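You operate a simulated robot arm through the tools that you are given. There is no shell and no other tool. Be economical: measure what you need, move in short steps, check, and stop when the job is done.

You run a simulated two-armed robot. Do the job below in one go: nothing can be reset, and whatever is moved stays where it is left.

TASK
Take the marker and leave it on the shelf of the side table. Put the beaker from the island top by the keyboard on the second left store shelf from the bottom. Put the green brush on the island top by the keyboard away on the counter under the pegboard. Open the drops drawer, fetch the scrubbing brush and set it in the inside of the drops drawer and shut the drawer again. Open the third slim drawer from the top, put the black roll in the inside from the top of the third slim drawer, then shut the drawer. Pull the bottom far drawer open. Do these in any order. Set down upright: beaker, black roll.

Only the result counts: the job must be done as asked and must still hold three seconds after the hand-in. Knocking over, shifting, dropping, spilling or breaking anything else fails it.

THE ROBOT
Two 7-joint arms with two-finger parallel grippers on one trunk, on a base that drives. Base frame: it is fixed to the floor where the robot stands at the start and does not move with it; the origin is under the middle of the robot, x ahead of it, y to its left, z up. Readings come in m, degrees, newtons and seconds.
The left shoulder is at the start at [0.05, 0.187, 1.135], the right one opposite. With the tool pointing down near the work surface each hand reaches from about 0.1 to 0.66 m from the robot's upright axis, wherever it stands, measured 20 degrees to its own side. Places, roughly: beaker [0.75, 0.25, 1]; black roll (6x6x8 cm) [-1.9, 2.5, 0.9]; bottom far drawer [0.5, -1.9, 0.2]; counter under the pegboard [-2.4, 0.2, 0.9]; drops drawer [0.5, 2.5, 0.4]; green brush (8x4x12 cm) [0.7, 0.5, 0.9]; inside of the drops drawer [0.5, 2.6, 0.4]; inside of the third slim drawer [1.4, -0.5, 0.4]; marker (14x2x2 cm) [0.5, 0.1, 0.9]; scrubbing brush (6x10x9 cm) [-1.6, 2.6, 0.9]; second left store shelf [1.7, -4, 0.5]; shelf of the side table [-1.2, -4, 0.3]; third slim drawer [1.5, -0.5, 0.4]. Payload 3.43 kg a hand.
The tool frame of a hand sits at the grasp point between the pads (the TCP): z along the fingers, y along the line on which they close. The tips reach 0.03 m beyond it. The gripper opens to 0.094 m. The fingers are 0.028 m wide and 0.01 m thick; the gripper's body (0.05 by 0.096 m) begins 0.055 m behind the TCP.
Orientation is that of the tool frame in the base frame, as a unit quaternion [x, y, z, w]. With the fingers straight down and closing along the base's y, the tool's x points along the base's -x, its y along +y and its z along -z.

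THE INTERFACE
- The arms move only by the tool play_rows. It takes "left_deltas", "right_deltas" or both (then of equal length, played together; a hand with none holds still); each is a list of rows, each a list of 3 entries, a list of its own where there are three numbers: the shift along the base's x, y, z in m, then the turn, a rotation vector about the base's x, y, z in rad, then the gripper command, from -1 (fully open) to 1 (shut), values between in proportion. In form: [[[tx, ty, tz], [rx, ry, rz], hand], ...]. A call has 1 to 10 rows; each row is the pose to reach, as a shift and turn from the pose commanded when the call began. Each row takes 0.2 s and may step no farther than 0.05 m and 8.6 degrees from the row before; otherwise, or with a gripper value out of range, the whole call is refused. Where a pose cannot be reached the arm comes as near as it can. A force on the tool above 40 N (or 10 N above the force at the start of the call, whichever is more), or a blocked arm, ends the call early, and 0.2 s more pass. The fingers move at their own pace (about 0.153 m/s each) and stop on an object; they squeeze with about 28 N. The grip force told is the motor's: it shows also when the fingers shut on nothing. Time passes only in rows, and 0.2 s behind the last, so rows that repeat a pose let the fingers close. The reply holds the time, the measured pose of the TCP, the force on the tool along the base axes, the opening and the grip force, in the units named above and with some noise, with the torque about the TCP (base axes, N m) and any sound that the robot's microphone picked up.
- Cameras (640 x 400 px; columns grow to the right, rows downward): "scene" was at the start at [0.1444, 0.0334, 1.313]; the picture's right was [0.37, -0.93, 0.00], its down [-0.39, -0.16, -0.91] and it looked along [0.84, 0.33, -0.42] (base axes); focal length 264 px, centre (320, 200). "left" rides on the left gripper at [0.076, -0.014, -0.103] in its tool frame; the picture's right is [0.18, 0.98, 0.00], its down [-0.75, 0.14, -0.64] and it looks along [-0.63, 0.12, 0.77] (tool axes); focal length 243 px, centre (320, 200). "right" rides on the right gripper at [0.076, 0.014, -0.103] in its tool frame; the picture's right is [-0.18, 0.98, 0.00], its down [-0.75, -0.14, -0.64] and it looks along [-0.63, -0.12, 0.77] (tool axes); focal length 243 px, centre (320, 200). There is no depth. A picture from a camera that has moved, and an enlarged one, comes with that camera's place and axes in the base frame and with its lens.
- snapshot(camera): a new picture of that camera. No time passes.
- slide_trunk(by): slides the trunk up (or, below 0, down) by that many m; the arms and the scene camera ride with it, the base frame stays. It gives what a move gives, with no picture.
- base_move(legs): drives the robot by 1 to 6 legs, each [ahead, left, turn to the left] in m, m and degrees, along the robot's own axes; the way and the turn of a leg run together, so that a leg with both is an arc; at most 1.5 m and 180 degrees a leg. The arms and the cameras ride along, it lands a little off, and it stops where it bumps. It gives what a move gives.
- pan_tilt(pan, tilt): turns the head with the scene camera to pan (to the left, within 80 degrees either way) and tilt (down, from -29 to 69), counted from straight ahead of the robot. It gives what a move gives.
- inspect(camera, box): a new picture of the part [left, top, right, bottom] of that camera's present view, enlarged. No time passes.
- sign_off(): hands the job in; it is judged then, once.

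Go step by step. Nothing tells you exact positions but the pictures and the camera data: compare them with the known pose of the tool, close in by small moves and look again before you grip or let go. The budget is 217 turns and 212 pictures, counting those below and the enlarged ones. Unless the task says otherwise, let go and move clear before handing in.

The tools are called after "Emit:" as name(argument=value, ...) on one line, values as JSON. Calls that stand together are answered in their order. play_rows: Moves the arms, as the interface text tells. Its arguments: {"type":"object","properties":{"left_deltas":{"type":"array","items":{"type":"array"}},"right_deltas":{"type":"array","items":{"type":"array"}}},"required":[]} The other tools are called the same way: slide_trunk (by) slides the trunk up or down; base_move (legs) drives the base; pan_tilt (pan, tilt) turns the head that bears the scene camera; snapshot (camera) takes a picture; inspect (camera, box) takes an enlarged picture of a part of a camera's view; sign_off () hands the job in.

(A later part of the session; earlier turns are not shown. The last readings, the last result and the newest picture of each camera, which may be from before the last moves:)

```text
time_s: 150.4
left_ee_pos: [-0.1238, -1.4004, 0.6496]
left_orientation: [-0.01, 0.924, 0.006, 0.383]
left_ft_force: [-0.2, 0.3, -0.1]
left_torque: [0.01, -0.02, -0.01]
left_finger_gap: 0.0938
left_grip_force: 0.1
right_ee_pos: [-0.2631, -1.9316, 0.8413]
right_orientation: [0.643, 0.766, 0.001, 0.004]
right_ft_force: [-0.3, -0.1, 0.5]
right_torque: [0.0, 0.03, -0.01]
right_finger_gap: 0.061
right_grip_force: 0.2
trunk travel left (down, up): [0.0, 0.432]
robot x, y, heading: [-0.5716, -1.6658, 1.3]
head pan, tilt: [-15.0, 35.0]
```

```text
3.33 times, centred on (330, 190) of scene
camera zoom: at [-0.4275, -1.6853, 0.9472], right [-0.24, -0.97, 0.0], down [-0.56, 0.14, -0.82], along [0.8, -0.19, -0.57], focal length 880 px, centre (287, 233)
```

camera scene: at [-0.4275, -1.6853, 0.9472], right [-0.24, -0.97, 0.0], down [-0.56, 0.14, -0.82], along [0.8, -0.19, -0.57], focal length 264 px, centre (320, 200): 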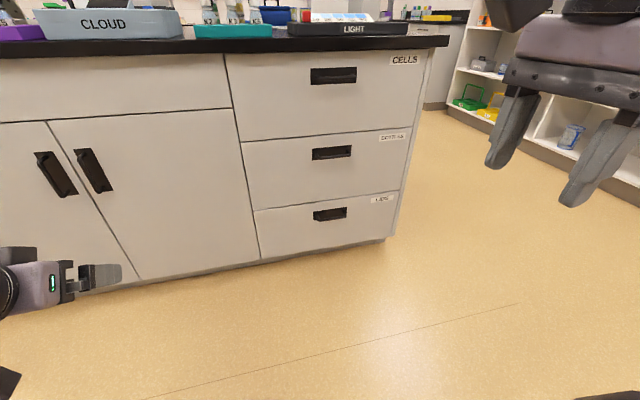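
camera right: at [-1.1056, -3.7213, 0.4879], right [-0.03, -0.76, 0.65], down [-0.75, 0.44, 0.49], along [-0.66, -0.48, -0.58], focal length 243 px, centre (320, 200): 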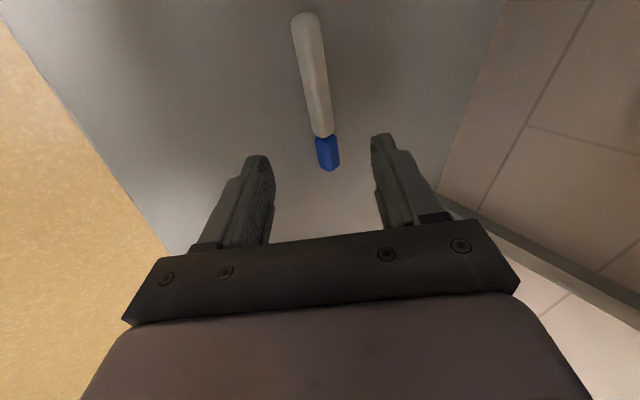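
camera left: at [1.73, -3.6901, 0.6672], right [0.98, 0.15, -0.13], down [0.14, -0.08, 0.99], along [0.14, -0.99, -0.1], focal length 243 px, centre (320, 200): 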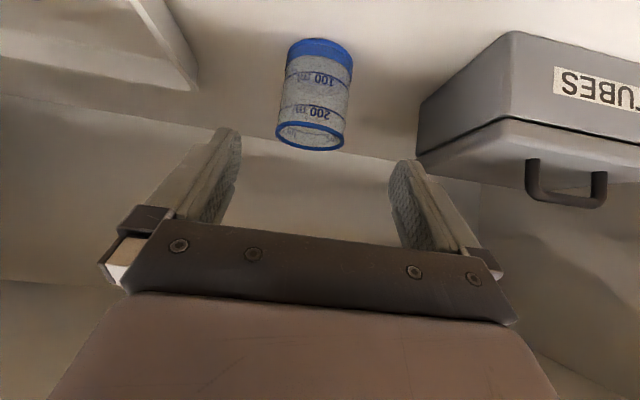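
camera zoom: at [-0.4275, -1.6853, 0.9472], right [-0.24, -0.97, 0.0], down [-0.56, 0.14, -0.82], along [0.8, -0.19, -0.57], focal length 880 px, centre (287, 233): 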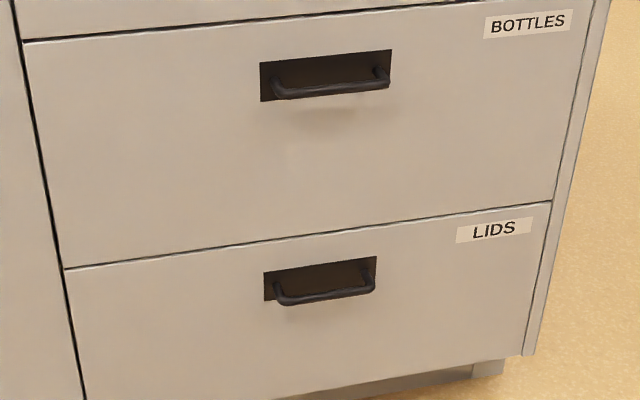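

The bottom far drawer ("LIDS") has a bar handle near [0.39, −1.93, 0.26]. I lower the right hand, pitching it forward so the fingers close over/under the bar.

Emit:
play_rows(right_deltas=[[[0.02, 0, -0.02], [0.0076, -0.087, -0.0163], -1], [[0.04, 0, -0.05], [0.0153, -0.174, -0.0326], -1], [[0.06, 0, -0.09], [0.0229, -0.261, -0.0489], -1], [[0.08, 0, -0.13], [0.0305, -0.348, -0.0652], -1], [[0.1, 0, -0.17], [0.0381, -0.435, -0.0815], -1], [[0.11, 0, -0.21], [0.0458, -0.522, -0.0978], -1], [[0.12, 0, -0.255], [0.0534, -0.609, -0.1141], -1], [[0.13, 0, -0.3], [0.061, -0.696, -0.1304], -1], [[0.14, 0, -0.345], [0.0687, -0.783, -0.1467], -1], [[0.15, 0, -0.39], [0.0763, -0.87, -0.163], -1]])

Emit:
play_rows(right_deltas=[[[0, 0, -0.045], [0, 0, 0], -1], [[0, 0, -0.09], [0, 0, 0], -1], [[0, 0, -0.135], [0, 0, 0], -1], [[0, 0, -0.165], [0, 0, 0], -1]])

Emit:
snapshot(camera="right")

Emit:
snapshot(camera="scene")

```text
time_s: 152.7
left_ee_pos: [-0.1235, -1.4001, 0.6491]
left_orientation: [-0.009, 0.924, 0.005, 0.383]
left_ft_force: [-0.1, -0.1, -0.5]
left_torque: [-0.01, 0.0, 0.02]
left_finger_gap: 0.0938
left_grip_force: 0.1
right_ee_pos: [-0.1232, -1.9319, 0.4957]
right_orientation: [0.647, 0.659, 0.27, 0.273]
right_ft_force: [-0.2, -0.2, 0.3]
right_torque: [-0.02, -0.02, 0.04]
right_finger_gap: 0.0941
right_grip_force: 0.1
right hand out of reach, approached as far as the arm can: row 10
trunk travel left (down, up): [0.0, 0.432]
robot x, y, heading: [-0.5701, -1.6642, 1.2]
head pan, tilt: [-15.0, 35.0]
```

```text
time_s: 153.7
left_ee_pos: [-0.1241, -1.3994, 0.6504]
left_orientation: [-0.01, 0.924, 0.006, 0.383]
left_ft_force: [-0.4, -0.2, -0.3]
left_torque: [0.04, 0.01, 0.01]
left_finger_gap: 0.0937
left_grip_force: 0.1
right_ee_pos: [-0.1218, -1.9341, 0.4897]
right_orientation: [0.647, 0.66, 0.268, 0.27]
right_ft_force: [-0.9, -0.4, 0.6]
right_torque: [0.0, 0.01, -0.03]
right_finger_gap: 0.0938
right_grip_force: 0.1
right hand out of reach, approached as far as the arm can: row 1, 2, 3, 4
trunk travel left (down, up): [0.0, 0.432]
robot x, y, heading: [-0.5774, -1.6653, 1.2]
head pan, tilt: [-15.0, 35.0]
```

```text
155 pictures are left
camera right: at [-0.1841, -1.8565, 0.5726], right [0.7, -0.17, 0.69], down [-0.54, -0.76, 0.36], along [0.47, -0.63, -0.62], focal length 243 px, centre (320, 200)
```

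right: 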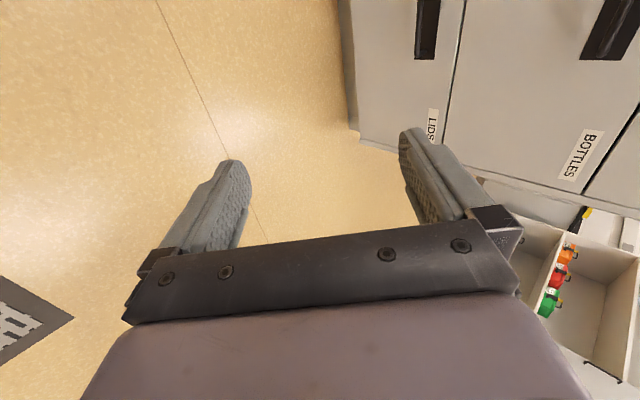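

```text
154 pictures are left
camera scene: at [-0.4275, -1.6853, 0.9472], right [-0.24, -0.97, 0.0], down [-0.56, 0.14, -0.82], along [0.8, -0.19, -0.57], focal length 264 px, centre (320, 200)
```

scene: 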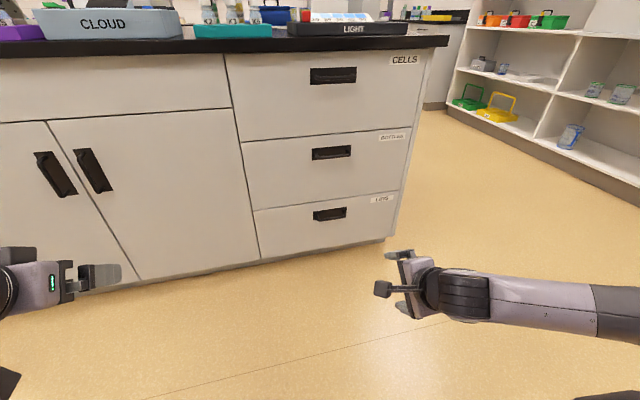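

The arm can't get lower at that pitch this close. I steepen the tool to ~25° from vertical and reach farther forward while lowering.

Emit:
play_rows(right_deltas=[[[0.03, 0, 0], [0, 0.087, 0], -1], [[0.06, 0, 0], [0, 0.174, 0], -1], [[0.08, 0, -0.03], [0, 0.261, 0], -1], [[0.09, 0, -0.07], [0, 0.348, 0], -1], [[0.1, 0, -0.11], [0, 0.436, 0], -1], [[0.1, 0, -0.15], [0, 0.436, 0], -1], [[0.1, 0, -0.19], [0, 0.436, 0], -1]])

Emit:
snapshot(camera="right")

```text
time_s: 155.2
left_ee_pos: [-0.1226, -1.4, 0.6496]
left_orientation: [-0.01, 0.924, 0.005, 0.383]
left_ft_force: [-1.8, -0.3, -0.7]
left_torque: [0.0, 0.01, -0.02]
left_finger_gap: 0.094
left_grip_force: 0.0
right_ee_pos: [-0.0157, -1.9404, 0.3002]
right_orientation: [0.689, 0.703, 0.123, 0.124]
right_ft_force: [-0.7, 0.2, 1.1]
right_torque: [0.02, 0.0, -0.01]
right_finger_gap: 0.0942
right_grip_force: 0.1
trunk travel left (down, up): [0.0, 0.432]
robot x, y, heading: [-0.572, -1.6678, 1.2]
head pan, tilt: [-15.0, 35.0]
```

```text
153 pictures are left
camera right: at [-0.0397, -1.8646, 0.401], right [0.93, -0.16, 0.34], down [-0.34, -0.76, 0.56], along [0.17, -0.63, -0.76], focal length 243 px, centre (320, 200)
```

right: 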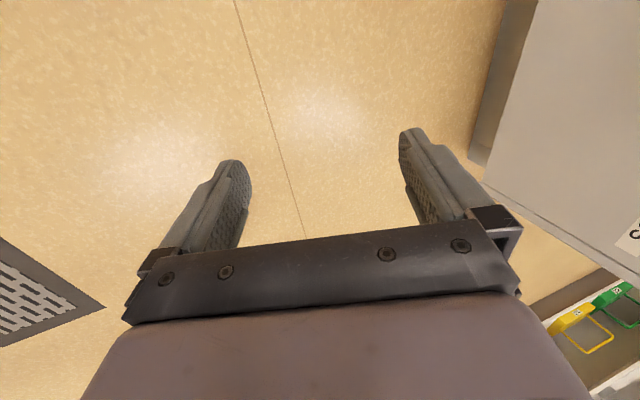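

Emit:
play_rows(right_deltas=[[[0, 0, 0.035], [0, 0, 0], -1], [[0, 0, 0.07], [0, 0, 0], -1]])

Emit:
base_move(legs=[[0.28, 0, 0]])

Emit:
snapshot(camera="right")

Emit:
pan_tilt(pan=-20, tilt=50)

Emit:
snapshot(camera="scene")

```text
time_s: 155.8
left_ee_pos: [-0.1237, -1.4003, 0.6485]
left_orientation: [-0.01, 0.924, 0.005, 0.383]
left_ft_force: [0.3, -0.5, 0.9]
left_torque: [0.01, 0.0, 0.01]
left_finger_gap: 0.094
left_grip_force: 0.1
right_ee_pos: [-0.0166, -1.9393, 0.3729]
right_orientation: [0.689, 0.703, 0.124, 0.123]
right_ft_force: [-1.1, 0.1, -0.8]
right_torque: [0.01, 0.0, 0.0]
right_finger_gap: 0.0939
right_grip_force: 0.1
trunk travel left (down, up): [0.0, 0.432]
robot x, y, heading: [-0.5671, -1.667, 1.3]
head pan, tilt: [-15.0, 35.0]
```

```text
time_s: 157.8
left_ee_pos: [0.1594, -1.3958, 0.6495]
left_orientation: [-0.008, 0.924, 0.004, 0.383]
left_ft_force: [0.3, -0.2, -0.1]
left_torque: [-0.01, -0.01, 0.0]
left_finger_gap: 0.0939
left_grip_force: 0.2
right_ee_pos: [0.2622, -1.9349, 0.3723]
right_orientation: [0.691, 0.701, 0.123, 0.123]
right_ft_force: [0.5, -0.2, 0.6]
right_torque: [-0.06, 0.03, 0.02]
right_finger_gap: 0.0937
right_grip_force: 0.1
trunk travel left (down, up): [0.0, 0.432]
robot x, y, heading: [-0.2909, -1.658, 1.0]
head pan, tilt: [-15.0, 35.0]
```

```text
152 pictures are left
camera right: at [0.24, -1.8581, 0.4732], right [0.93, -0.17, 0.34], down [-0.34, -0.76, 0.56], along [0.16, -0.63, -0.76], focal length 243 px, centre (320, 200)
```

right: 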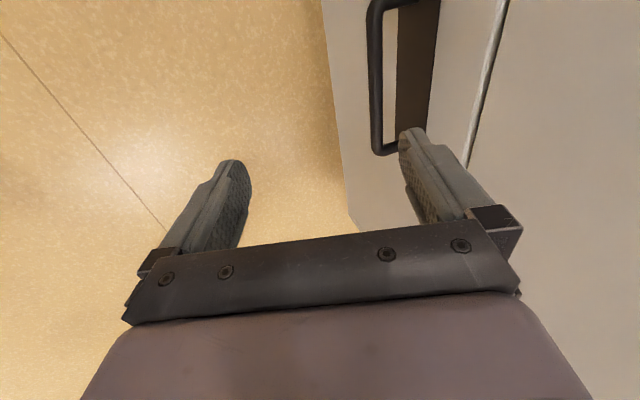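

```text
time_s: 158.6
left_ee_pos: [0.16, -1.3961, 0.6489]
left_orientation: [-0.009, 0.924, 0.005, 0.383]
left_ft_force: [-0.4, -0.4, 0.0]
left_torque: [-0.03, 0.0, -0.03]
left_finger_gap: 0.0941
left_grip_force: 0.1
right_ee_pos: [0.2628, -1.935, 0.3727]
right_orientation: [0.69, 0.702, 0.123, 0.124]
right_ft_force: [-0.4, 0.8, -0.4]
right_torque: [-0.01, -0.07, 0.02]
right_finger_gap: 0.0941
right_grip_force: 0.0
trunk travel left (down, up): [0.0, 0.432]
robot x, y, heading: [-0.2926, -1.6597, 0.9]
head pan, tilt: [-20.0, 50.0]
```

```text
151 pictures are left
camera scene: at [-0.1581, -1.6838, 0.9255], right [-0.32, -0.95, 0.0], down [-0.72, 0.25, -0.64], along [0.61, -0.21, -0.77], focal length 264 px, centre (320, 200)
```

scene: 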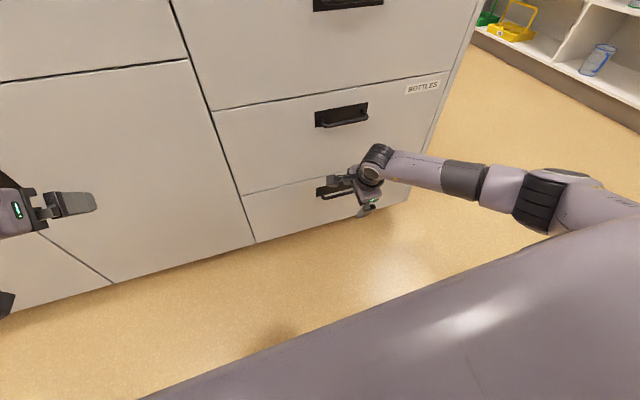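

Handle bar sits near [0.362, −1.935, 0.265]. I make the tool vertical, narrow the fingers to ~35 mm, and hover above the bar.

Emit:
play_rows(right_deltas=[[[0.02, 0, 0], [0, 0.09, 0], -0.5], [[0.045, 0, 0], [0, 0.18, 0], 0], [[0.07, 0, -0.01], [0, 0.27, 0], 0.25], [[0.09, 0, -0.02], [0, 0.349, 0], 0.25], [[0.098, 0, -0.035], [0, 0.349, 0], 0.25]])

Emit:
snapshot(camera="right")

Emit:
inspect(camera="scene", box=[260, 90, 440, 240])

```text
time_s: 159.8
left_ee_pos: [0.1587, -1.3959, 0.6498]
left_orientation: [-0.008, 0.924, 0.005, 0.382]
left_ft_force: [0.0, -0.4, -0.7]
left_torque: [0.02, 0.0, -0.01]
left_finger_gap: 0.0938
left_grip_force: 0.0
right_ee_pos: [0.3077, -1.933, 0.3593]
right_orientation: [0.7, 0.714, 0.012, 0.009]
right_ft_force: [0.5, -0.2, 0.2]
right_torque: [0.01, -0.02, 0.02]
right_finger_gap: 0.0354
right_grip_force: 0.0
right hand out of reach, approached as far as the arm can: row 3, 4, 5
trunk travel left (down, up): [0.0, 0.432]
robot x, y, heading: [-0.2902, -1.659, 1.0]
head pan, tilt: [-20.0, 50.0]
```

```text
150 pictures are left
camera right: at [0.3163, -1.8559, 0.4618], right [0.99, -0.16, 0.03], down [-0.15, -0.76, 0.63], along [-0.08, -0.63, -0.77], focal length 243 px, centre (320, 200)
```

right: 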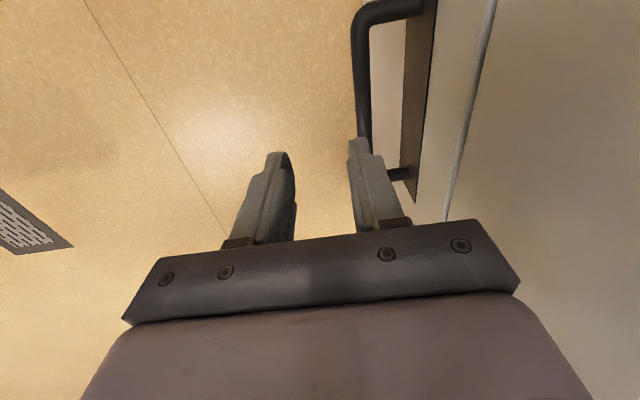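

```text
2.67 times, centred on (350, 165) of scene
camera zoom: at [-0.1581, -1.6838, 0.9255], right [-0.32, -0.95, 0.0], down [-0.72, 0.25, -0.64], along [0.61, -0.21, -0.77], focal length 704 px, centre (240, 293)
```

zoom: 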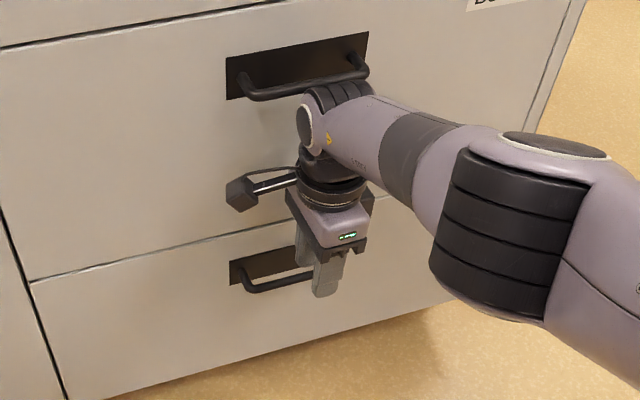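

There's about 3.5 cm behind the bar, but the upper handle would foul a vertical wrist, so I use a 25° tilt and come down along the tool axis. First tilt, then drive 5 cm closer.

Emit:
play_rows(right_deltas=[[[-0.01, 0, 0], [0, -0.1, 0], 0.3], [[-0.02, 0, 0.005], [0, -0.2, 0], 0.3], [[-0.03, 0, 0.005], [0, -0.3, 0], 0.3], [[-0.04, 0, 0.005], [0, -0.4, 0], 0.3], [[-0.045, 0, 0.005], [0, -0.45, 0], 0.3]])

Emit:
base_move(legs=[[0.05, 0, -1]])

Emit:
snapshot(camera="right")

Emit:
inspect(camera="scene", box=[260, 90, 440, 240])

```text
time_s: 160.8
left_ee_pos: [0.1596, -1.3957, 0.6487]
left_orientation: [-0.008, 0.923, 0.004, 0.384]
left_ft_force: [-0.4, 0.1, 0.3]
left_torque: [0.01, 0.03, -0.01]
left_finger_gap: 0.0942
left_grip_force: 0.0
right_ee_pos: [0.3407, -1.9414, 0.3178]
right_orientation: [0.691, 0.699, 0.132, 0.131]
right_ft_force: [-7.0, 0.1, 5.8]
right_torque: [-0.01, -0.04, -0.07]
right_finger_gap: 0.03
right_grip_force: 0.0
right hand out of reach, approached as far as the arm can: row 1, 2, 3, 4, 5
trunk travel left (down, up): [0.0, 0.432]
robot x, y, heading: [-0.2858, -1.6586, 1.1]
head pan, tilt: [-20.0, 50.0]
stopped in row 5 (right hand): the force on the tool passed its limit at 66 N (the readings are from after the stop); the commanded pose is now the measured one
```

```text
time_s: 161.6
left_ee_pos: [0.1641, -1.3976, 0.648]
left_orientation: [-0.006, 0.924, 0.004, 0.383]
left_ft_force: [0.3, -0.9, 0.2]
left_torque: [-0.01, 0.0, 0.01]
left_finger_gap: 0.0939
left_grip_force: 0.1
right_ee_pos: [0.3408, -1.9418, 0.3132]
right_orientation: [0.693, 0.699, 0.126, 0.125]
right_ft_force: [-8.4, 1.6, 7.2]
right_torque: [-0.07, -0.06, -0.08]
right_finger_gap: 0.0298
right_grip_force: 0.1
trunk travel left (down, up): [0.0, 0.432]
robot x, y, heading: [-0.2859, -1.6548, 0.7]
head pan, tilt: [-20.0, 50.0]
stopped in leg 1: the force on the tool passed its limit at 71 N (the readings are from after the stop); the commanded pose is now the measured one
```

```text
148 pictures are left
camera right: at [0.3178, -1.8653, 0.4156], right [0.92, -0.17, 0.34], down [-0.35, -0.76, 0.55], along [0.16, -0.63, -0.76], focal length 243 px, centre (320, 200)
```

right: 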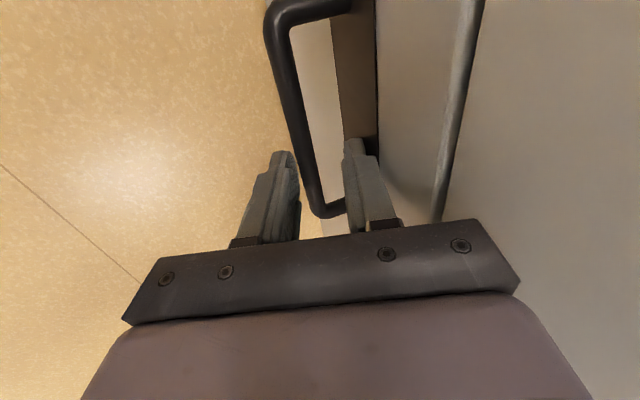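

```text
2.67 times, centred on (350, 165) of scene
camera zoom: at [-0.1543, -1.6839, 0.9255], right [-0.33, -0.94, 0.0], down [-0.72, 0.25, -0.64], along [0.61, -0.21, -0.77], focal length 704 px, centre (240, 293)
```

zoom: 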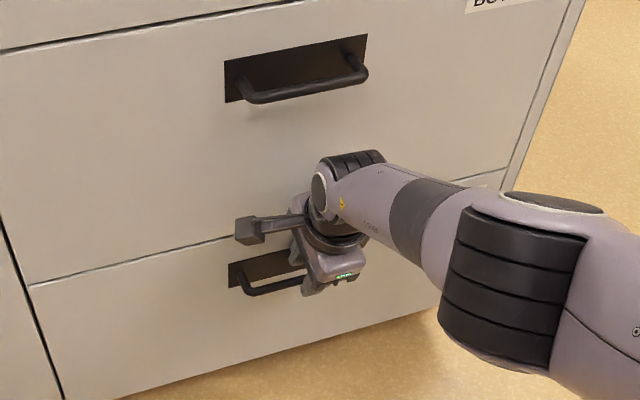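

The fingers already straddle the bar with the front tip pressing the panel. Ease back a little and re-check.

Emit:
play_rows(right_deltas=[[[-0.005, 0, 0.003], [0, 0, 0], 0.3], [[-0.01, 0, 0.004], [0, 0, 0], 0.3]])

Emit:
snapshot(camera="right")

```text
time_s: 162.2
left_ee_pos: [0.1652, -1.3973, 0.6495]
left_orientation: [-0.006, 0.924, 0.004, 0.382]
left_ft_force: [-0.6, 0.2, -0.3]
left_torque: [0.0, 0.0, -0.03]
left_finger_gap: 0.094
left_grip_force: 0.0
right_ee_pos: [0.3328, -1.9411, 0.317]
right_orientation: [0.692, 0.7, 0.128, 0.124]
right_ft_force: [0.1, -0.2, -0.2]
right_torque: [-0.02, 0.02, -0.01]
right_finger_gap: 0.0327
right_grip_force: 0.1
right hand out of reach, approached as far as the arm can: row 1
trunk travel left (down, up): [0.0, 0.432]
robot x, y, heading: [-0.2886, -1.6608, 0.9]
head pan, tilt: [-20.0, 50.0]
```

```text
146 pictures are left
camera right: at [0.3086, -1.8646, 0.4194], right [0.92, -0.18, 0.34], down [-0.35, -0.76, 0.55], along [0.16, -0.63, -0.76], focal length 243 px, centre (320, 200)
```

right: 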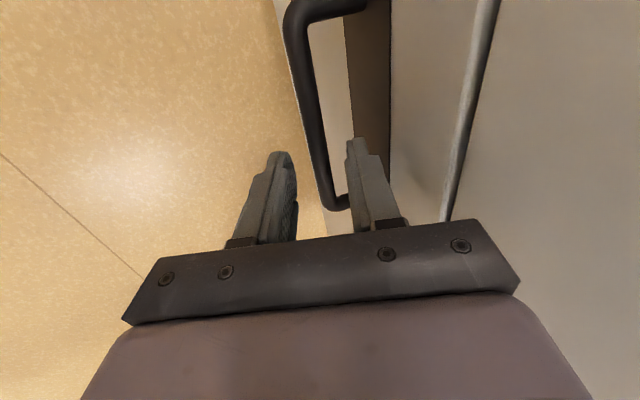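

Emit:
play_rows(right_deltas=[[[0.003, 0, -0.01], [0, 0, 0], 0.3], [[0.006, 0, -0.02], [0, 0, 0], 0.3], [[0.009, 0, -0.03], [0, 0, 0], 0.3]])

Emit:
snapshot(camera="right")

```text
time_s: 162.9
left_ee_pos: [0.1653, -1.398, 0.6492]
left_orientation: [-0.007, 0.924, 0.004, 0.383]
left_ft_force: [0.3, -0.4, -1.5]
left_torque: [-0.02, -0.02, -0.03]
left_finger_gap: 0.0939
left_grip_force: 0.1
right_ee_pos: [0.3303, -1.9405, 0.2966]
right_orientation: [0.693, 0.699, 0.127, 0.125]
right_ft_force: [0.4, -0.5, 1.6]
right_torque: [0.02, -0.03, -0.01]
right_finger_gap: 0.0338
right_grip_force: 0.3
right hand out of reach, approached as far as the arm can: row 2, 3
trunk travel left (down, up): [0.0, 0.432]
robot x, y, heading: [-0.2832, -1.6605, 0.9]
head pan, tilt: [-20.0, 50.0]
```

```text
145 pictures are left
camera right: at [0.3072, -1.8643, 0.3983], right [0.92, -0.17, 0.34], down [-0.35, -0.76, 0.55], along [0.16, -0.63, -0.76], focal length 243 px, centre (320, 200)
```

right: 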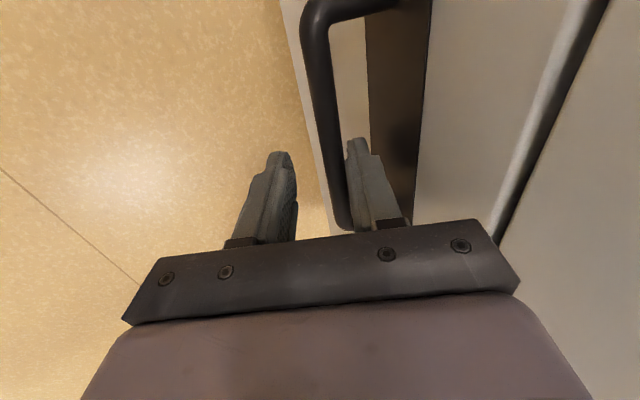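

Reach limit again; I back the hand up, drive 6 cm closer, then try once more.

Emit:
play_rows(right_deltas=[[[-0.005, 0, 0.02], [0, 0, 0], 0.3], [[-0.02, 0, 0.04], [0, 0, 0], 0.3], [[-0.04, 0, 0.04], [0, 0, 0], 0.3], [[-0.06, 0, 0.04], [0, 0, 0], 0.3]])

Emit:
base_move(legs=[[0.06, 0, 0]])

Emit:
snapshot(camera="right")

```text
time_s: 163.9
left_ee_pos: [0.1644, -1.3977, 0.6494]
left_orientation: [-0.007, 0.924, 0.004, 0.383]
left_ft_force: [-0.1, -0.9, -0.3]
left_torque: [0.01, -0.03, -0.02]
left_finger_gap: 0.0938
left_grip_force: 0.0
right_ee_pos: [0.2697, -1.9419, 0.3382]
right_orientation: [0.692, 0.7, 0.126, 0.125]
right_ft_force: [0.6, 0.2, 0.6]
right_torque: [-0.02, 0.02, 0.02]
right_finger_gap: 0.0329
right_grip_force: 0.1
trunk travel left (down, up): [0.0, 0.432]
robot x, y, heading: [-0.2867, -1.6606, 0.8]
head pan, tilt: [-20.0, 50.0]
```

```text
time_s: 164.9
left_ee_pos: [0.2249, -1.3975, 0.6486]
left_orientation: [-0.007, 0.924, 0.004, 0.383]
left_ft_force: [0.1, -0.1, 0.1]
left_torque: [0.01, 0.02, -0.02]
left_finger_gap: 0.0942
left_grip_force: 0.0
right_ee_pos: [0.3293, -1.9418, 0.3371]
right_orientation: [0.693, 0.699, 0.125, 0.124]
right_ft_force: [-0.1, 0.0, 0.4]
right_torque: [0.0, 0.01, 0.0]
right_finger_gap: 0.033
right_grip_force: 0.1
trunk travel left (down, up): [0.0, 0.432]
robot x, y, heading: [-0.2204, -1.6576, 0.9]
head pan, tilt: [-20.0, 50.0]
```

```text
144 pictures are left
camera right: at [0.3063, -1.8654, 0.4387], right [0.92, -0.18, 0.34], down [-0.35, -0.76, 0.55], along [0.16, -0.63, -0.76], focal length 243 px, centre (320, 200)
```

right: 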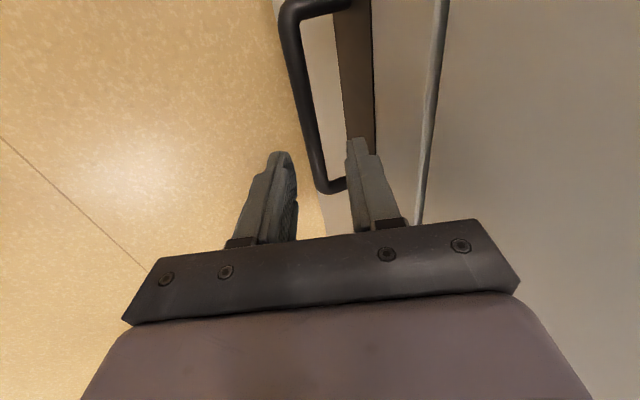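

Emit:
play_rows(right_deltas=[[[0.004, 0, -0.015], [0, 0, 0], 0.3], [[0.008, 0, -0.03], [0, 0, 0], 0.3], [[0.012, 0, -0.045], [0, 0, 0], 0.3], [[0.015, 0, -0.057], [0, 0, 0], 0.3]])

Emit:
snapshot(camera="right")

```text
time_s: 165.9
left_ee_pos: [0.2246, -1.3968, 0.6506]
left_orientation: [-0.006, 0.923, 0.003, 0.384]
left_ft_force: [0.4, -0.3, 0.5]
left_torque: [-0.03, 0.01, 0.0]
left_finger_gap: 0.0941
left_grip_force: 0.0
right_ee_pos: [0.3444, -1.9407, 0.2817]
right_orientation: [0.693, 0.7, 0.124, 0.125]
right_ft_force: [-24.0, 0.0, 24.1]
right_torque: [-0.13, -0.26, -0.2]
right_finger_gap: 0.0246
right_grip_force: 0.0
trunk travel left (down, up): [0.0, 0.432]
robot x, y, heading: [-0.2256, -1.6595, 0.7]
head pan, tilt: [-20.0, 50.0]
```

```text
143 pictures are left
camera right: at [0.3204, -1.8642, 0.3838], right [0.92, -0.18, 0.34], down [-0.35, -0.76, 0.55], along [0.16, -0.63, -0.76], focal length 243 px, centre (320, 200)
```

right: 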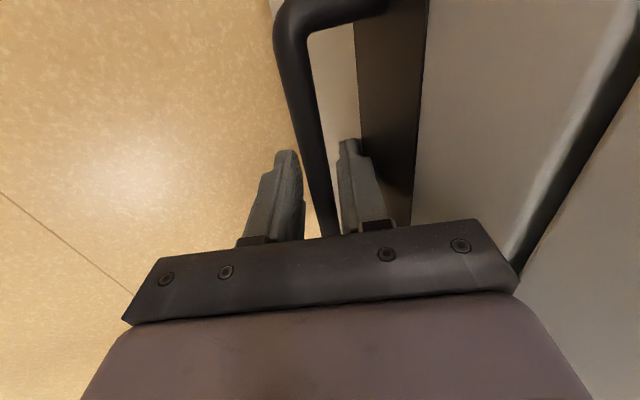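

The bar is between the fingers. Ease back a few mm and close.

Emit:
play_rows(right_deltas=[[[-0.006, 0, 0], [0, 0, 0], 0.4], [[-0.006, 0, 0], [0, 0, 0], 1], [[-0.006, 0, 0], [0, 0, 0], 1], [[-0.006, 0, 0], [0, 0, 0], 1]])

Emit:
snapshot(camera="right")

```text
time_s: 166.9
left_ee_pos: [0.2233, -1.3971, 0.6499]
left_orientation: [-0.006, 0.924, 0.004, 0.383]
left_ft_force: [-0.1, 0.5, 0.2]
left_torque: [0.03, 0.03, -0.01]
left_finger_gap: 0.0941
left_grip_force: 0.1
right_ee_pos: [0.3395, -1.9406, 0.2817]
right_orientation: [0.693, 0.699, 0.128, 0.124]
right_ft_force: [2.0, 2.3, 8.8]
right_torque: [0.88, 0.01, -0.8]
right_finger_gap: 0.0153
right_grip_force: 44.8
trunk travel left (down, up): [0.0, 0.432]
robot x, y, heading: [-0.2242, -1.6602, 0.8]
head pan, tilt: [-20.0, 50.0]
```

```text
142 pictures are left
camera right: at [0.3157, -1.8647, 0.3835], right [0.92, -0.18, 0.35], down [-0.35, -0.76, 0.55], along [0.16, -0.63, -0.76], focal length 243 px, centre (320, 200)
```

right: 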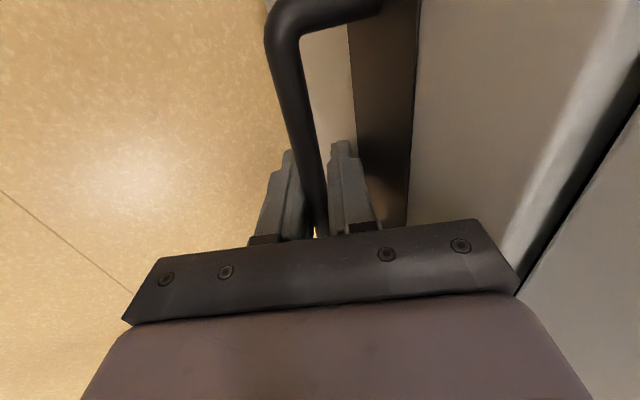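

Gripped on the bar. Pull by driving backward.

Emit:
base_move(legs=[[-0.12, 0, 0]])

Emit:
snapshot(camera="scene")

```text
time_s: 168.2
left_ee_pos: [0.1009, -1.3987, 0.6492]
left_orientation: [-0.007, 0.924, 0.003, 0.382]
left_ft_force: [0.4, 0.3, -1.3]
left_torque: [-0.01, 0.01, 0.01]
left_finger_gap: 0.0941
left_grip_force: 0.1
right_ee_pos: [0.2167, -1.94, 0.2817]
right_orientation: [0.692, 0.7, 0.128, 0.124]
right_ft_force: [-0.8, 12.7, 15.5]
right_torque: [-0.3, 0.08, -1.15]
right_finger_gap: 0.0155
right_grip_force: 44.9
trunk travel left (down, up): [0.0, 0.432]
robot x, y, heading: [-0.3493, -1.6573, 0.9]
head pan, tilt: [-20.0, 50.0]
```

```text
141 pictures are left
camera scene: at [-0.2179, -1.6845, 0.9257], right [-0.33, -0.94, 0.0], down [-0.72, 0.25, -0.64], along [0.61, -0.21, -0.77], focal length 264 px, centre (320, 200)
```

scene: 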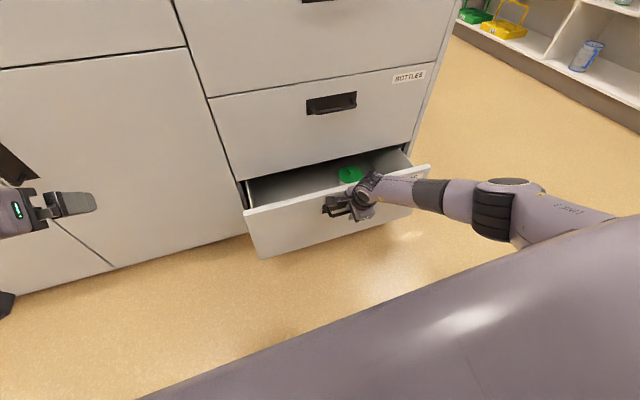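

It opens smoothly. Pull further.

Emit:
base_move(legs=[[-0.2, 0, 0]])

Emit:
snapshot(camera="scene")

```text
time_s: 169.8
left_ee_pos: [-0.0976, -1.4018, 0.6488]
left_orientation: [-0.006, 0.924, 0.004, 0.383]
left_ft_force: [0.4, 0.4, 0.0]
left_torque: [0.01, 0.04, 0.02]
left_finger_gap: 0.0938
left_grip_force: 0.1
right_ee_pos: [0.016, -1.9412, 0.2826]
right_orientation: [0.692, 0.7, 0.131, 0.122]
right_ft_force: [0.3, 22.1, 5.3]
right_torque: [0.03, 0.03, -1.1]
right_finger_gap: 0.0155
right_grip_force: 44.9
trunk travel left (down, up): [0.0, 0.432]
robot x, y, heading: [-0.5471, -1.6614, 1.0]
head pan, tilt: [-20.0, 50.0]
```

```text
140 pictures are left
camera scene: at [-0.4169, -1.6879, 0.9256], right [-0.33, -0.94, 0.0], down [-0.72, 0.25, -0.64], along [0.61, -0.21, -0.77], focal length 264 px, centre (320, 200)
```

scene: 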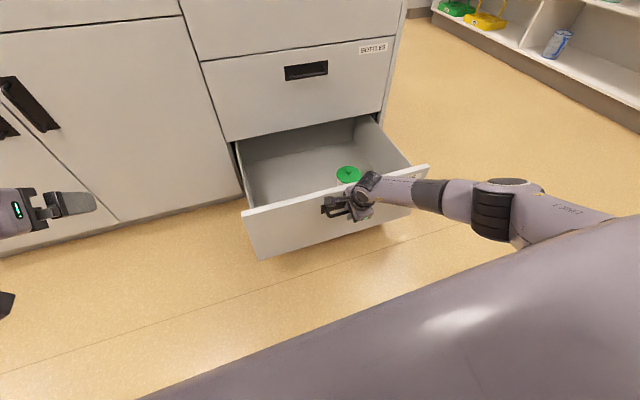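

Emit:
base_move(legs=[[-0.08, 0, 0]])

```text
time_s: 170.9
left_ee_pos: [-0.1717, -1.4032, 0.6485]
left_orientation: [-0.005, 0.924, 0.003, 0.382]
left_ft_force: [0.1, -0.8, 0.2]
left_torque: [-0.03, 0.01, -0.01]
left_finger_gap: 0.094
left_grip_force: 0.0
right_ee_pos: [-0.0534, -1.9414, 0.2838]
right_orientation: [0.692, 0.698, 0.138, 0.124]
right_ft_force: [0.4, 2.0, 0.7]
right_torque: [-0.04, 0.0, -0.9]
right_finger_gap: 0.0153
right_grip_force: 45.5
trunk travel left (down, up): [0.0, 0.432]
robot x, y, heading: [-0.625, -1.6631, 0.8]
head pan, tilt: [-20.0, 50.0]
stopped in leg 1: the force on the tool passed its limit at 86 N (the readings are from after the stop); the commanded pose is now the measured one
```

End stop reached: fully open. Release the bar and lift the hand away.

Emit:
play_rows(right_deltas=[[[0, 0, 0], [0, 0, 0], 0.4], [[0, 0, 0], [0, 0, 0], 0.35], [[0, 0, 0], [0, 0, 0], 0.35], [[-0.01, 0, 0.025], [0, 0, 0], 0.35], [[-0.025, 0, 0.06], [0, 0, 0], 0.35], [[-0.04, 0, 0.1], [0, 0, 0], 0.35], [[-0.05, 0, 0.14], [0, 0, 0], 0.35]])

Emit:
snapshot(camera="scene")

```text
time_s: 172.5
left_ee_pos: [-0.1704, -1.4035, 0.6477]
left_orientation: [-0.006, 0.924, 0.004, 0.382]
left_ft_force: [0.5, 0.1, -1.6]
left_torque: [-0.01, 0.02, 0.01]
left_finger_gap: 0.094
left_grip_force: 0.0
right_ee_pos: [-0.1065, -1.9415, 0.4228]
right_orientation: [0.692, 0.698, 0.136, 0.124]
right_ft_force: [-0.3, -0.5, 0.3]
right_torque: [0.02, 0.0, 0.0]
right_finger_gap: 0.0304
right_grip_force: 0.1
trunk travel left (down, up): [0.0, 0.432]
robot x, y, heading: [-0.6222, -1.6632, 0.5]
head pan, tilt: [-20.0, 50.0]
```

```text
139 pictures are left
camera scene: at [-0.4906, -1.6888, 0.9254], right [-0.33, -0.94, 0.0], down [-0.72, 0.25, -0.64], along [0.61, -0.21, -0.77], focal length 264 px, centre (320, 200)
```

scene: 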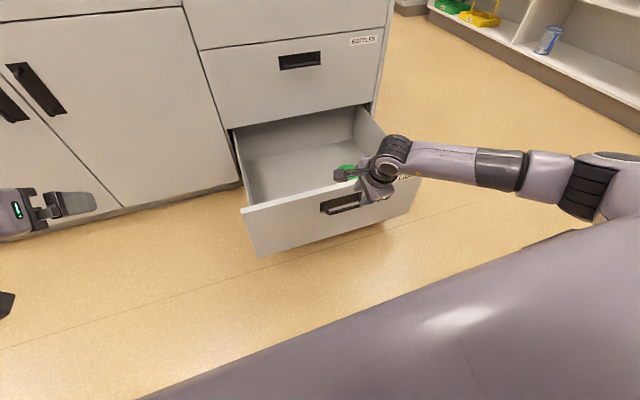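

Drawer fully open. Next the green brush: retract arms, raise the trunk, and drive back to the island's keyboard end.

Emit:
play_rows(right_deltas=[[[-0.03, 0, 0.04], [0, 0.09, 0], 0], [[-0.05, 0, 0.085], [0, 0.18, 0], -0.5], [[-0.06, 0, 0.13], [0, 0.27, 0], -1], [[-0.06, 0, 0.175], [0, 0.36, 0], -1], [[-0.06, 0, 0.22], [0, 0.4, 0], -1], [[-0.06, 0, 0.265], [0, 0.4, 0], -1], [[-0.06, 0, 0.31], [0, 0.4, 0], -1], [[-0.07, 0, 0.355], [0, 0.4, 0], -1], [[-0.09, 0, 0.39], [0, 0.4, 0], -1]], left_deltas=[[[0, 0, 0.04], [0, 0.09, 0], -1], [[0, 0, 0.08], [0, 0.18, 0], -1], [[0, 0, 0.12], [0, 0.27, 0], -1], [[0, 0, 0.16], [0, 0.36, 0], -1], [[-0.01, 0, 0.19], [0, 0.45, 0], -1], [[-0.03, 0, 0.22], [0, 0.54, 0], -1], [[-0.05, 0, 0.24], [0, 0.63, 0], -1], [[-0.07, 0, 0.24], [0, 0.72, 0], -1], [[-0.09, 0, 0.24], [0, 0.785, 0], -1]])

Emit:
slide_trunk(by=0.25)

Emit:
base_move(legs=[[-0.05, 0, 0], [0, 1.1, 0], [0, 1.0, 0]])

Emit:
pan_tilt(pan=5, tilt=30)

Emit:
snapshot(camera="scene")

```text
time_s: 174.5
left_ee_pos: [-0.2624, -1.405, 0.8883]
left_orientation: [-0.003, 1.0, 0.006, -0.001]
left_ft_force: [1.2, 0.4, -0.5]
left_torque: [-0.01, 0.03, 0.01]
left_finger_gap: 0.0941
left_grip_force: 0.1
right_ee_pos: [-0.192, -1.9406, 0.8085]
right_orientation: [0.705, 0.709, -0.002, -0.016]
right_ft_force: [0.7, 0.0, 0.6]
right_torque: [-0.01, 0.02, -0.03]
right_finger_gap: 0.0941
right_grip_force: 0.2
trunk travel left (down, up): [0.0, 0.432]
robot x, y, heading: [-0.6202, -1.6619, 1.0]
head pan, tilt: [-20.0, 50.0]
```

```text
time_s: 177.1
left_ee_pos: [-0.2626, -1.4045, 1.1392]
left_orientation: [-0.004, 1.0, 0.005, 0.001]
left_ft_force: [-0.6, 0.1, -0.5]
left_torque: [0.01, 0.0, -0.01]
left_finger_gap: 0.0943
left_grip_force: 0.1
right_ee_pos: [-0.1909, -1.9404, 1.0589]
right_orientation: [0.705, 0.709, -0.002, -0.017]
right_ft_force: [-0.1, -0.4, -0.1]
right_torque: [-0.01, 0.0, 0.0]
right_finger_gap: 0.0943
right_grip_force: 0.1
trunk travel left (down, up): [-0.25, 0.182]
robot x, y, heading: [-0.6237, -1.6616, 0.9]
head pan, tilt: [-20.0, 50.0]
```

```text
time_s: 196.2
left_ee_pos: [-0.3687, 0.696, 1.1395]
left_orientation: [-0.015, 1.0, 0.005, 0.001]
left_ft_force: [0.5, 0.0, -0.1]
left_torque: [-0.05, -0.02, 0.01]
left_finger_gap: 0.0939
left_grip_force: 0.0
right_ee_pos: [-0.2855, 0.1634, 1.0582]
right_orientation: [0.697, 0.716, -0.004, -0.017]
right_ft_force: [-0.7, 0.8, -0.2]
right_torque: [0.04, -0.01, -0.02]
right_finger_gap: 0.094
right_grip_force: 0.1
trunk travel left (down, up): [-0.25, 0.182]
robot x, y, heading: [-0.7198, 0.4316, 2.0]
head pan, tilt: [-20.0, 50.0]
```

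```text
time_s: 197.1
left_ee_pos: [-0.3684, 0.6962, 1.1395]
left_orientation: [-0.015, 1.0, 0.005, 0.0]
left_ft_force: [0.7, -0.8, 0.2]
left_torque: [0.01, -0.02, 0.01]
left_finger_gap: 0.094
left_grip_force: 0.1
right_ee_pos: [-0.2853, 0.1617, 1.059]
right_orientation: [0.697, 0.717, -0.003, -0.016]
right_ft_force: [-0.2, -0.1, 0.2]
right_torque: [-0.03, 0.01, 0.0]
right_finger_gap: 0.094
right_grip_force: 0.0
trunk travel left (down, up): [-0.25, 0.182]
robot x, y, heading: [-0.7213, 0.4286, 2.0]
head pan, tilt: [5.0, 30.0]
```

```text
138 pictures are left
camera scene: at [-0.5742, 0.4425, 1.2049], right [0.12, -0.99, 0.0], down [-0.5, -0.06, -0.87], along [0.86, 0.1, -0.5], focal length 264 px, centre (320, 200)
```

scene: 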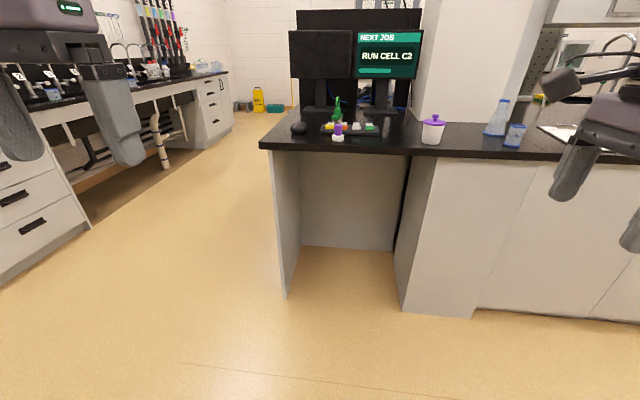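

The island end at y≈0.75 gives easier access to the brush. I go around to that end and face −y.

Emit:
base_move(legs=[[0, 0.8, 0], [0, 0, -92], [0, 1.25, 0]])

Emit:
pan_tilt(pan=5, tilt=35)

Emit:
snapshot(camera="scene")

```text
time_s: 219.2
left_ee_pos: [0.7169, 0.8557, 1.1395]
left_orientation: [0.718, 0.696, 0.003, 0.004]
left_ft_force: [-0.3, -0.3, 0.3]
left_torque: [-0.01, 0.05, 0.02]
left_finger_gap: 0.094
left_grip_force: 0.1
right_ee_pos: [0.1788, 0.8049, 1.0591]
right_orientation: [1.0, -0.017, 0.01, -0.014]
right_ft_force: [0.1, -0.8, 0.1]
right_torque: [0.06, 0.02, 0.01]
right_finger_gap: 0.094
right_grip_force: 0.1
trunk travel left (down, up): [-0.25, 0.182]
robot x, y, heading: [0.4726, 1.2285, -91.1]
head pan, tilt: [5.0, 30.0]
```

```text
time_s: 219.9
left_ee_pos: [0.7173, 0.8554, 1.1395]
left_orientation: [0.718, 0.696, 0.004, 0.002]
left_ft_force: [-0.4, 0.2, 0.5]
left_torque: [-0.04, -0.02, -0.01]
left_finger_gap: 0.094
left_grip_force: 0.0
right_ee_pos: [0.1802, 0.8067, 1.0596]
right_orientation: [1.0, -0.017, 0.01, -0.014]
right_ft_force: [-0.4, -0.1, 1.0]
right_torque: [0.0, 0.06, -0.03]
right_finger_gap: 0.0938
right_grip_force: 0.2
trunk travel left (down, up): [-0.25, 0.182]
robot x, y, heading: [0.4717, 1.2282, -91.3]
head pan, tilt: [5.0, 35.0]
```

```text
137 pictures are left
camera scene: at [0.4771, 1.0786, 1.1972], right [-1.0, -0.06, 0.0], down [-0.04, 0.57, -0.82], along [0.05, -0.82, -0.57], focal length 264 px, centre (320, 200)
```

scene: 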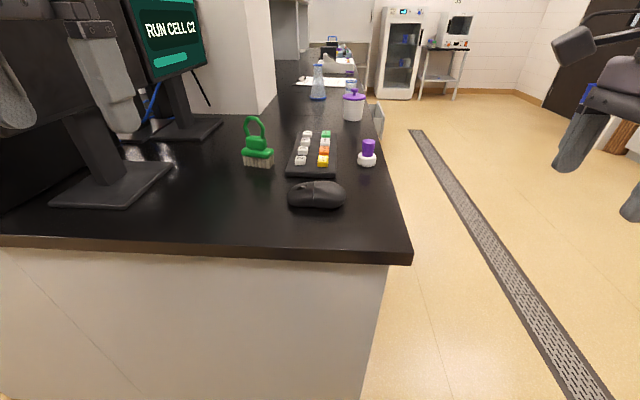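

Emit:
inspect(camera="scene", box=[200, 100, 320, 190])

```text
4.44 times, centred on (260, 145) of scene
camera zoom: at [0.4771, 1.0786, 1.1972], right [-1.0, -0.06, 0.0], down [-0.04, 0.57, -0.82], along [0.05, -0.82, -0.57], focal length 1173 px, centre (587, 444)
```

zoom: 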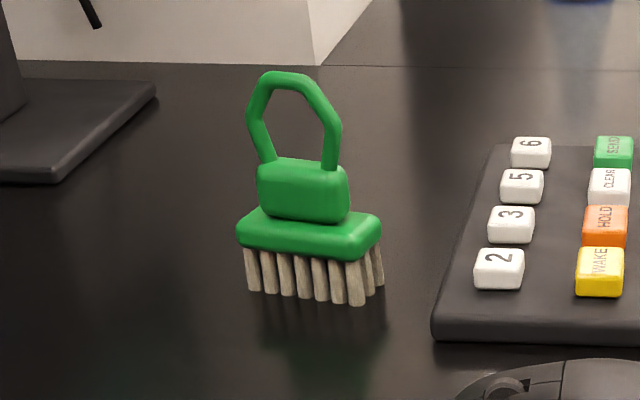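

The brush sits at about [0.661, 0.518], long side nearly along x. The right hand suits better (monitors are on the left), so shift the robot over after tucking the left hand.

Emit:
play_rows(left_deltas=[[[0, 0.04, 0], [0, 0, 0], -1], [[0, 0.08, 0], [0, 0, 0], -1], [[0, 0.1, 0], [0, 0, 0], -1]])

Emit:
base_move(legs=[[0.07, 0.33, 1]])

Emit:
pan_tilt(pan=-20, tilt=35)

Emit:
snapshot(camera="scene")

```text
time_s: 220.7
left_ee_pos: [0.7203, 0.9548, 1.1384]
left_orientation: [0.718, 0.696, 0.003, 0.003]
left_ft_force: [0.0, -0.4, 0.2]
left_torque: [0.0, 0.0, -0.01]
left_finger_gap: 0.094
left_grip_force: 0.0
right_ee_pos: [0.1788, 0.8052, 1.0595]
right_orientation: [1.0, -0.016, 0.01, -0.015]
right_ft_force: [0.0, -0.3, -0.3]
right_torque: [0.0, 0.02, 0.0]
right_finger_gap: 0.094
right_grip_force: 0.0
trunk travel left (down, up): [-0.25, 0.182]
robot x, y, heading: [0.4706, 1.2248, -91.5]
head pan, tilt: [5.0, 35.0]
```

```text
time_s: 224.2
left_ee_pos: [1.0634, 0.8855, 1.1381]
left_orientation: [0.711, 0.703, 0.004, 0.003]
left_ft_force: [-0.4, -0.9, -0.4]
left_torque: [0.03, 0.02, -0.01]
left_finger_gap: 0.0941
left_grip_force: 0.0
right_ee_pos: [0.5244, 0.7257, 1.0596]
right_orientation: [1.0, -0.005, 0.01, -0.013]
right_ft_force: [0.0, 0.2, 0.7]
right_torque: [-0.01, 0.03, 0.0]
right_finger_gap: 0.0942
right_grip_force: 0.1
trunk travel left (down, up): [-0.25, 0.182]
robot x, y, heading: [0.8104, 1.1526, -90.5]
head pan, tilt: [5.0, 35.0]
```

```text
time_s: 225.1
left_ee_pos: [1.0628, 0.8847, 1.1381]
left_orientation: [0.711, 0.703, 0.004, 0.004]
left_ft_force: [-1.0, -0.3, -0.2]
left_torque: [0.01, 0.0, -0.04]
left_finger_gap: 0.0941
left_grip_force: 0.0
right_ee_pos: [0.5254, 0.7259, 1.0598]
right_orientation: [1.0, -0.007, 0.01, -0.014]
right_ft_force: [-0.1, 0.7, -0.4]
right_torque: [-0.03, 0.05, 0.01]
right_finger_gap: 0.0938
right_grip_force: 0.2
trunk travel left (down, up): [-0.25, 0.182]
robot x, y, heading: [0.8113, 1.1513, -90.4]
head pan, tilt: [-20.0, 35.0]
```

```text
135 pictures are left
camera scene: at [0.7794, 1.0096, 1.1972], right [-0.94, 0.35, 0.0], down [0.2, 0.54, -0.82], along [-0.28, -0.77, -0.57], focal length 264 px, centre (320, 200)
```

scene: 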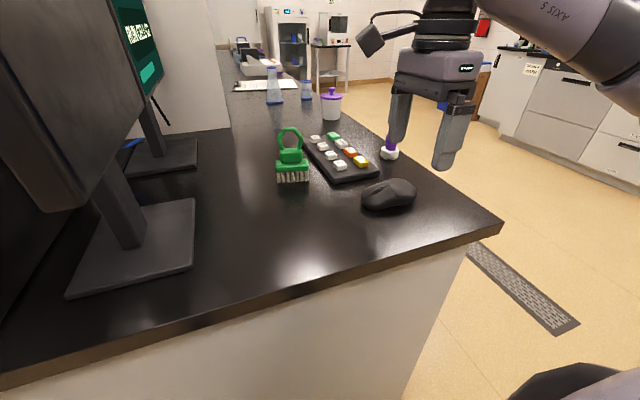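

Emit:
play_rows(right_deltas=[[[0.0, 0, 0.04], [0, 0, -0.05], -1], [[0.02, -0.03, 0.05], [0, 0, -0.1], -1], [[0.045, -0.06, 0.05], [0, 0, -0.15], -1], [[0.065, -0.1, 0.05], [0, 0, -0.2], -1], [[0.09, -0.14, 0.05], [0, 0, -0.22], -1], [[0.115, -0.175, 0.05], [0, 0, -0.22], -1], [[0.137, -0.209, 0.05], [0, 0, -0.22], -1]])

Emit:
snapshot(camera="right")

Emit:
snapshot(camera="scene")

```text
time_s: 226.7
left_ee_pos: [1.0629, 0.885, 1.1373]
left_orientation: [0.712, 0.703, 0.004, 0.004]
left_ft_force: [-0.3, -0.1, 0.1]
left_torque: [0.02, 0.03, 0.01]
left_finger_gap: 0.0938
left_grip_force: 0.0
right_ee_pos: [0.6253, 0.5839, 1.1059]
right_orientation: [0.993, -0.116, 0.011, -0.013]
right_ft_force: [-0.3, 0.5, -0.2]
right_torque: [-0.02, 0.01, -0.05]
right_finger_gap: 0.094
right_grip_force: 0.1
right hand out of reach, approached as far as the arm can: row 6, 7
trunk travel left (down, up): [-0.25, 0.182]
robot x, y, heading: [0.8093, 1.1508, -90.2]
head pan, tilt: [-20.0, 35.0]
```

```text
134 pictures are left
camera right: at [0.6926, 0.5515, 1.2092], right [-0.41, -0.91, -0.03], down [-0.72, 0.3, 0.63], along [-0.57, 0.28, -0.78], focal length 243 px, centre (320, 200)
```

right: 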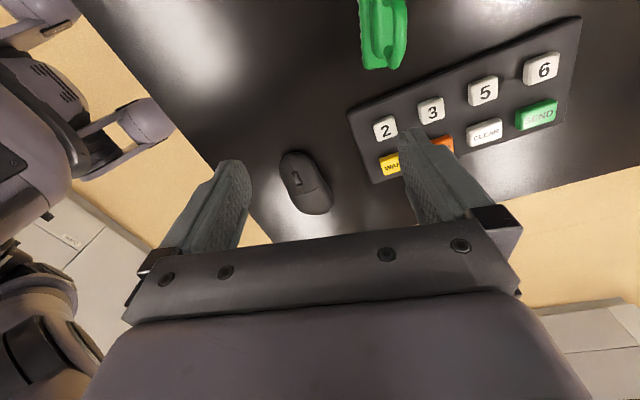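

```text
133 pictures are left
camera scene: at [0.7798, 1.0096, 1.1972], right [-0.94, 0.35, 0.0], down [0.2, 0.54, -0.82], along [-0.29, -0.77, -0.57], focal length 264 px, centre (320, 200)
```

scene: 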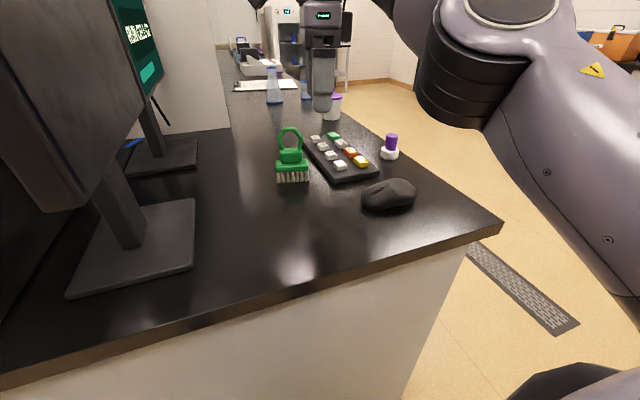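

Emit:
base_move(legs=[[0.07, 0, 0]])

Emit:
snapshot(camera="right")

```text
time_s: 227.9
left_ee_pos: [1.062, 0.8221, 1.1375]
left_orientation: [0.711, 0.703, 0.004, 0.004]
left_ft_force: [1.0, -0.3, -0.3]
left_torque: [0.02, -0.03, 0.0]
left_finger_gap: 0.094
left_grip_force: 0.0
right_ee_pos: [0.6238, 0.5203, 1.1027]
right_orientation: [0.993, -0.116, 0.011, -0.013]
right_ft_force: [0.2, -0.3, 0.1]
right_torque: [-0.01, -0.04, 0.03]
right_finger_gap: 0.0942
right_grip_force: 0.0
trunk travel left (down, up): [-0.25, 0.182]
robot x, y, heading: [0.8135, 1.0845, -90.3]
head pan, tilt: [-20.0, 35.0]
stopped in leg 1: the robot was blocked; the commanded pose is now the measured one
```

```text
132 pictures are left
camera right: at [0.6911, 0.4874, 1.2075], right [-0.41, -0.91, -0.03], down [-0.72, 0.3, 0.63], along [-0.57, 0.28, -0.77], focal length 243 px, centre (320, 200)
```

right: 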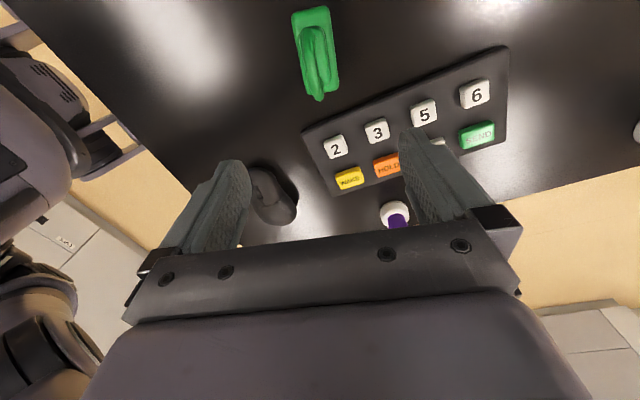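

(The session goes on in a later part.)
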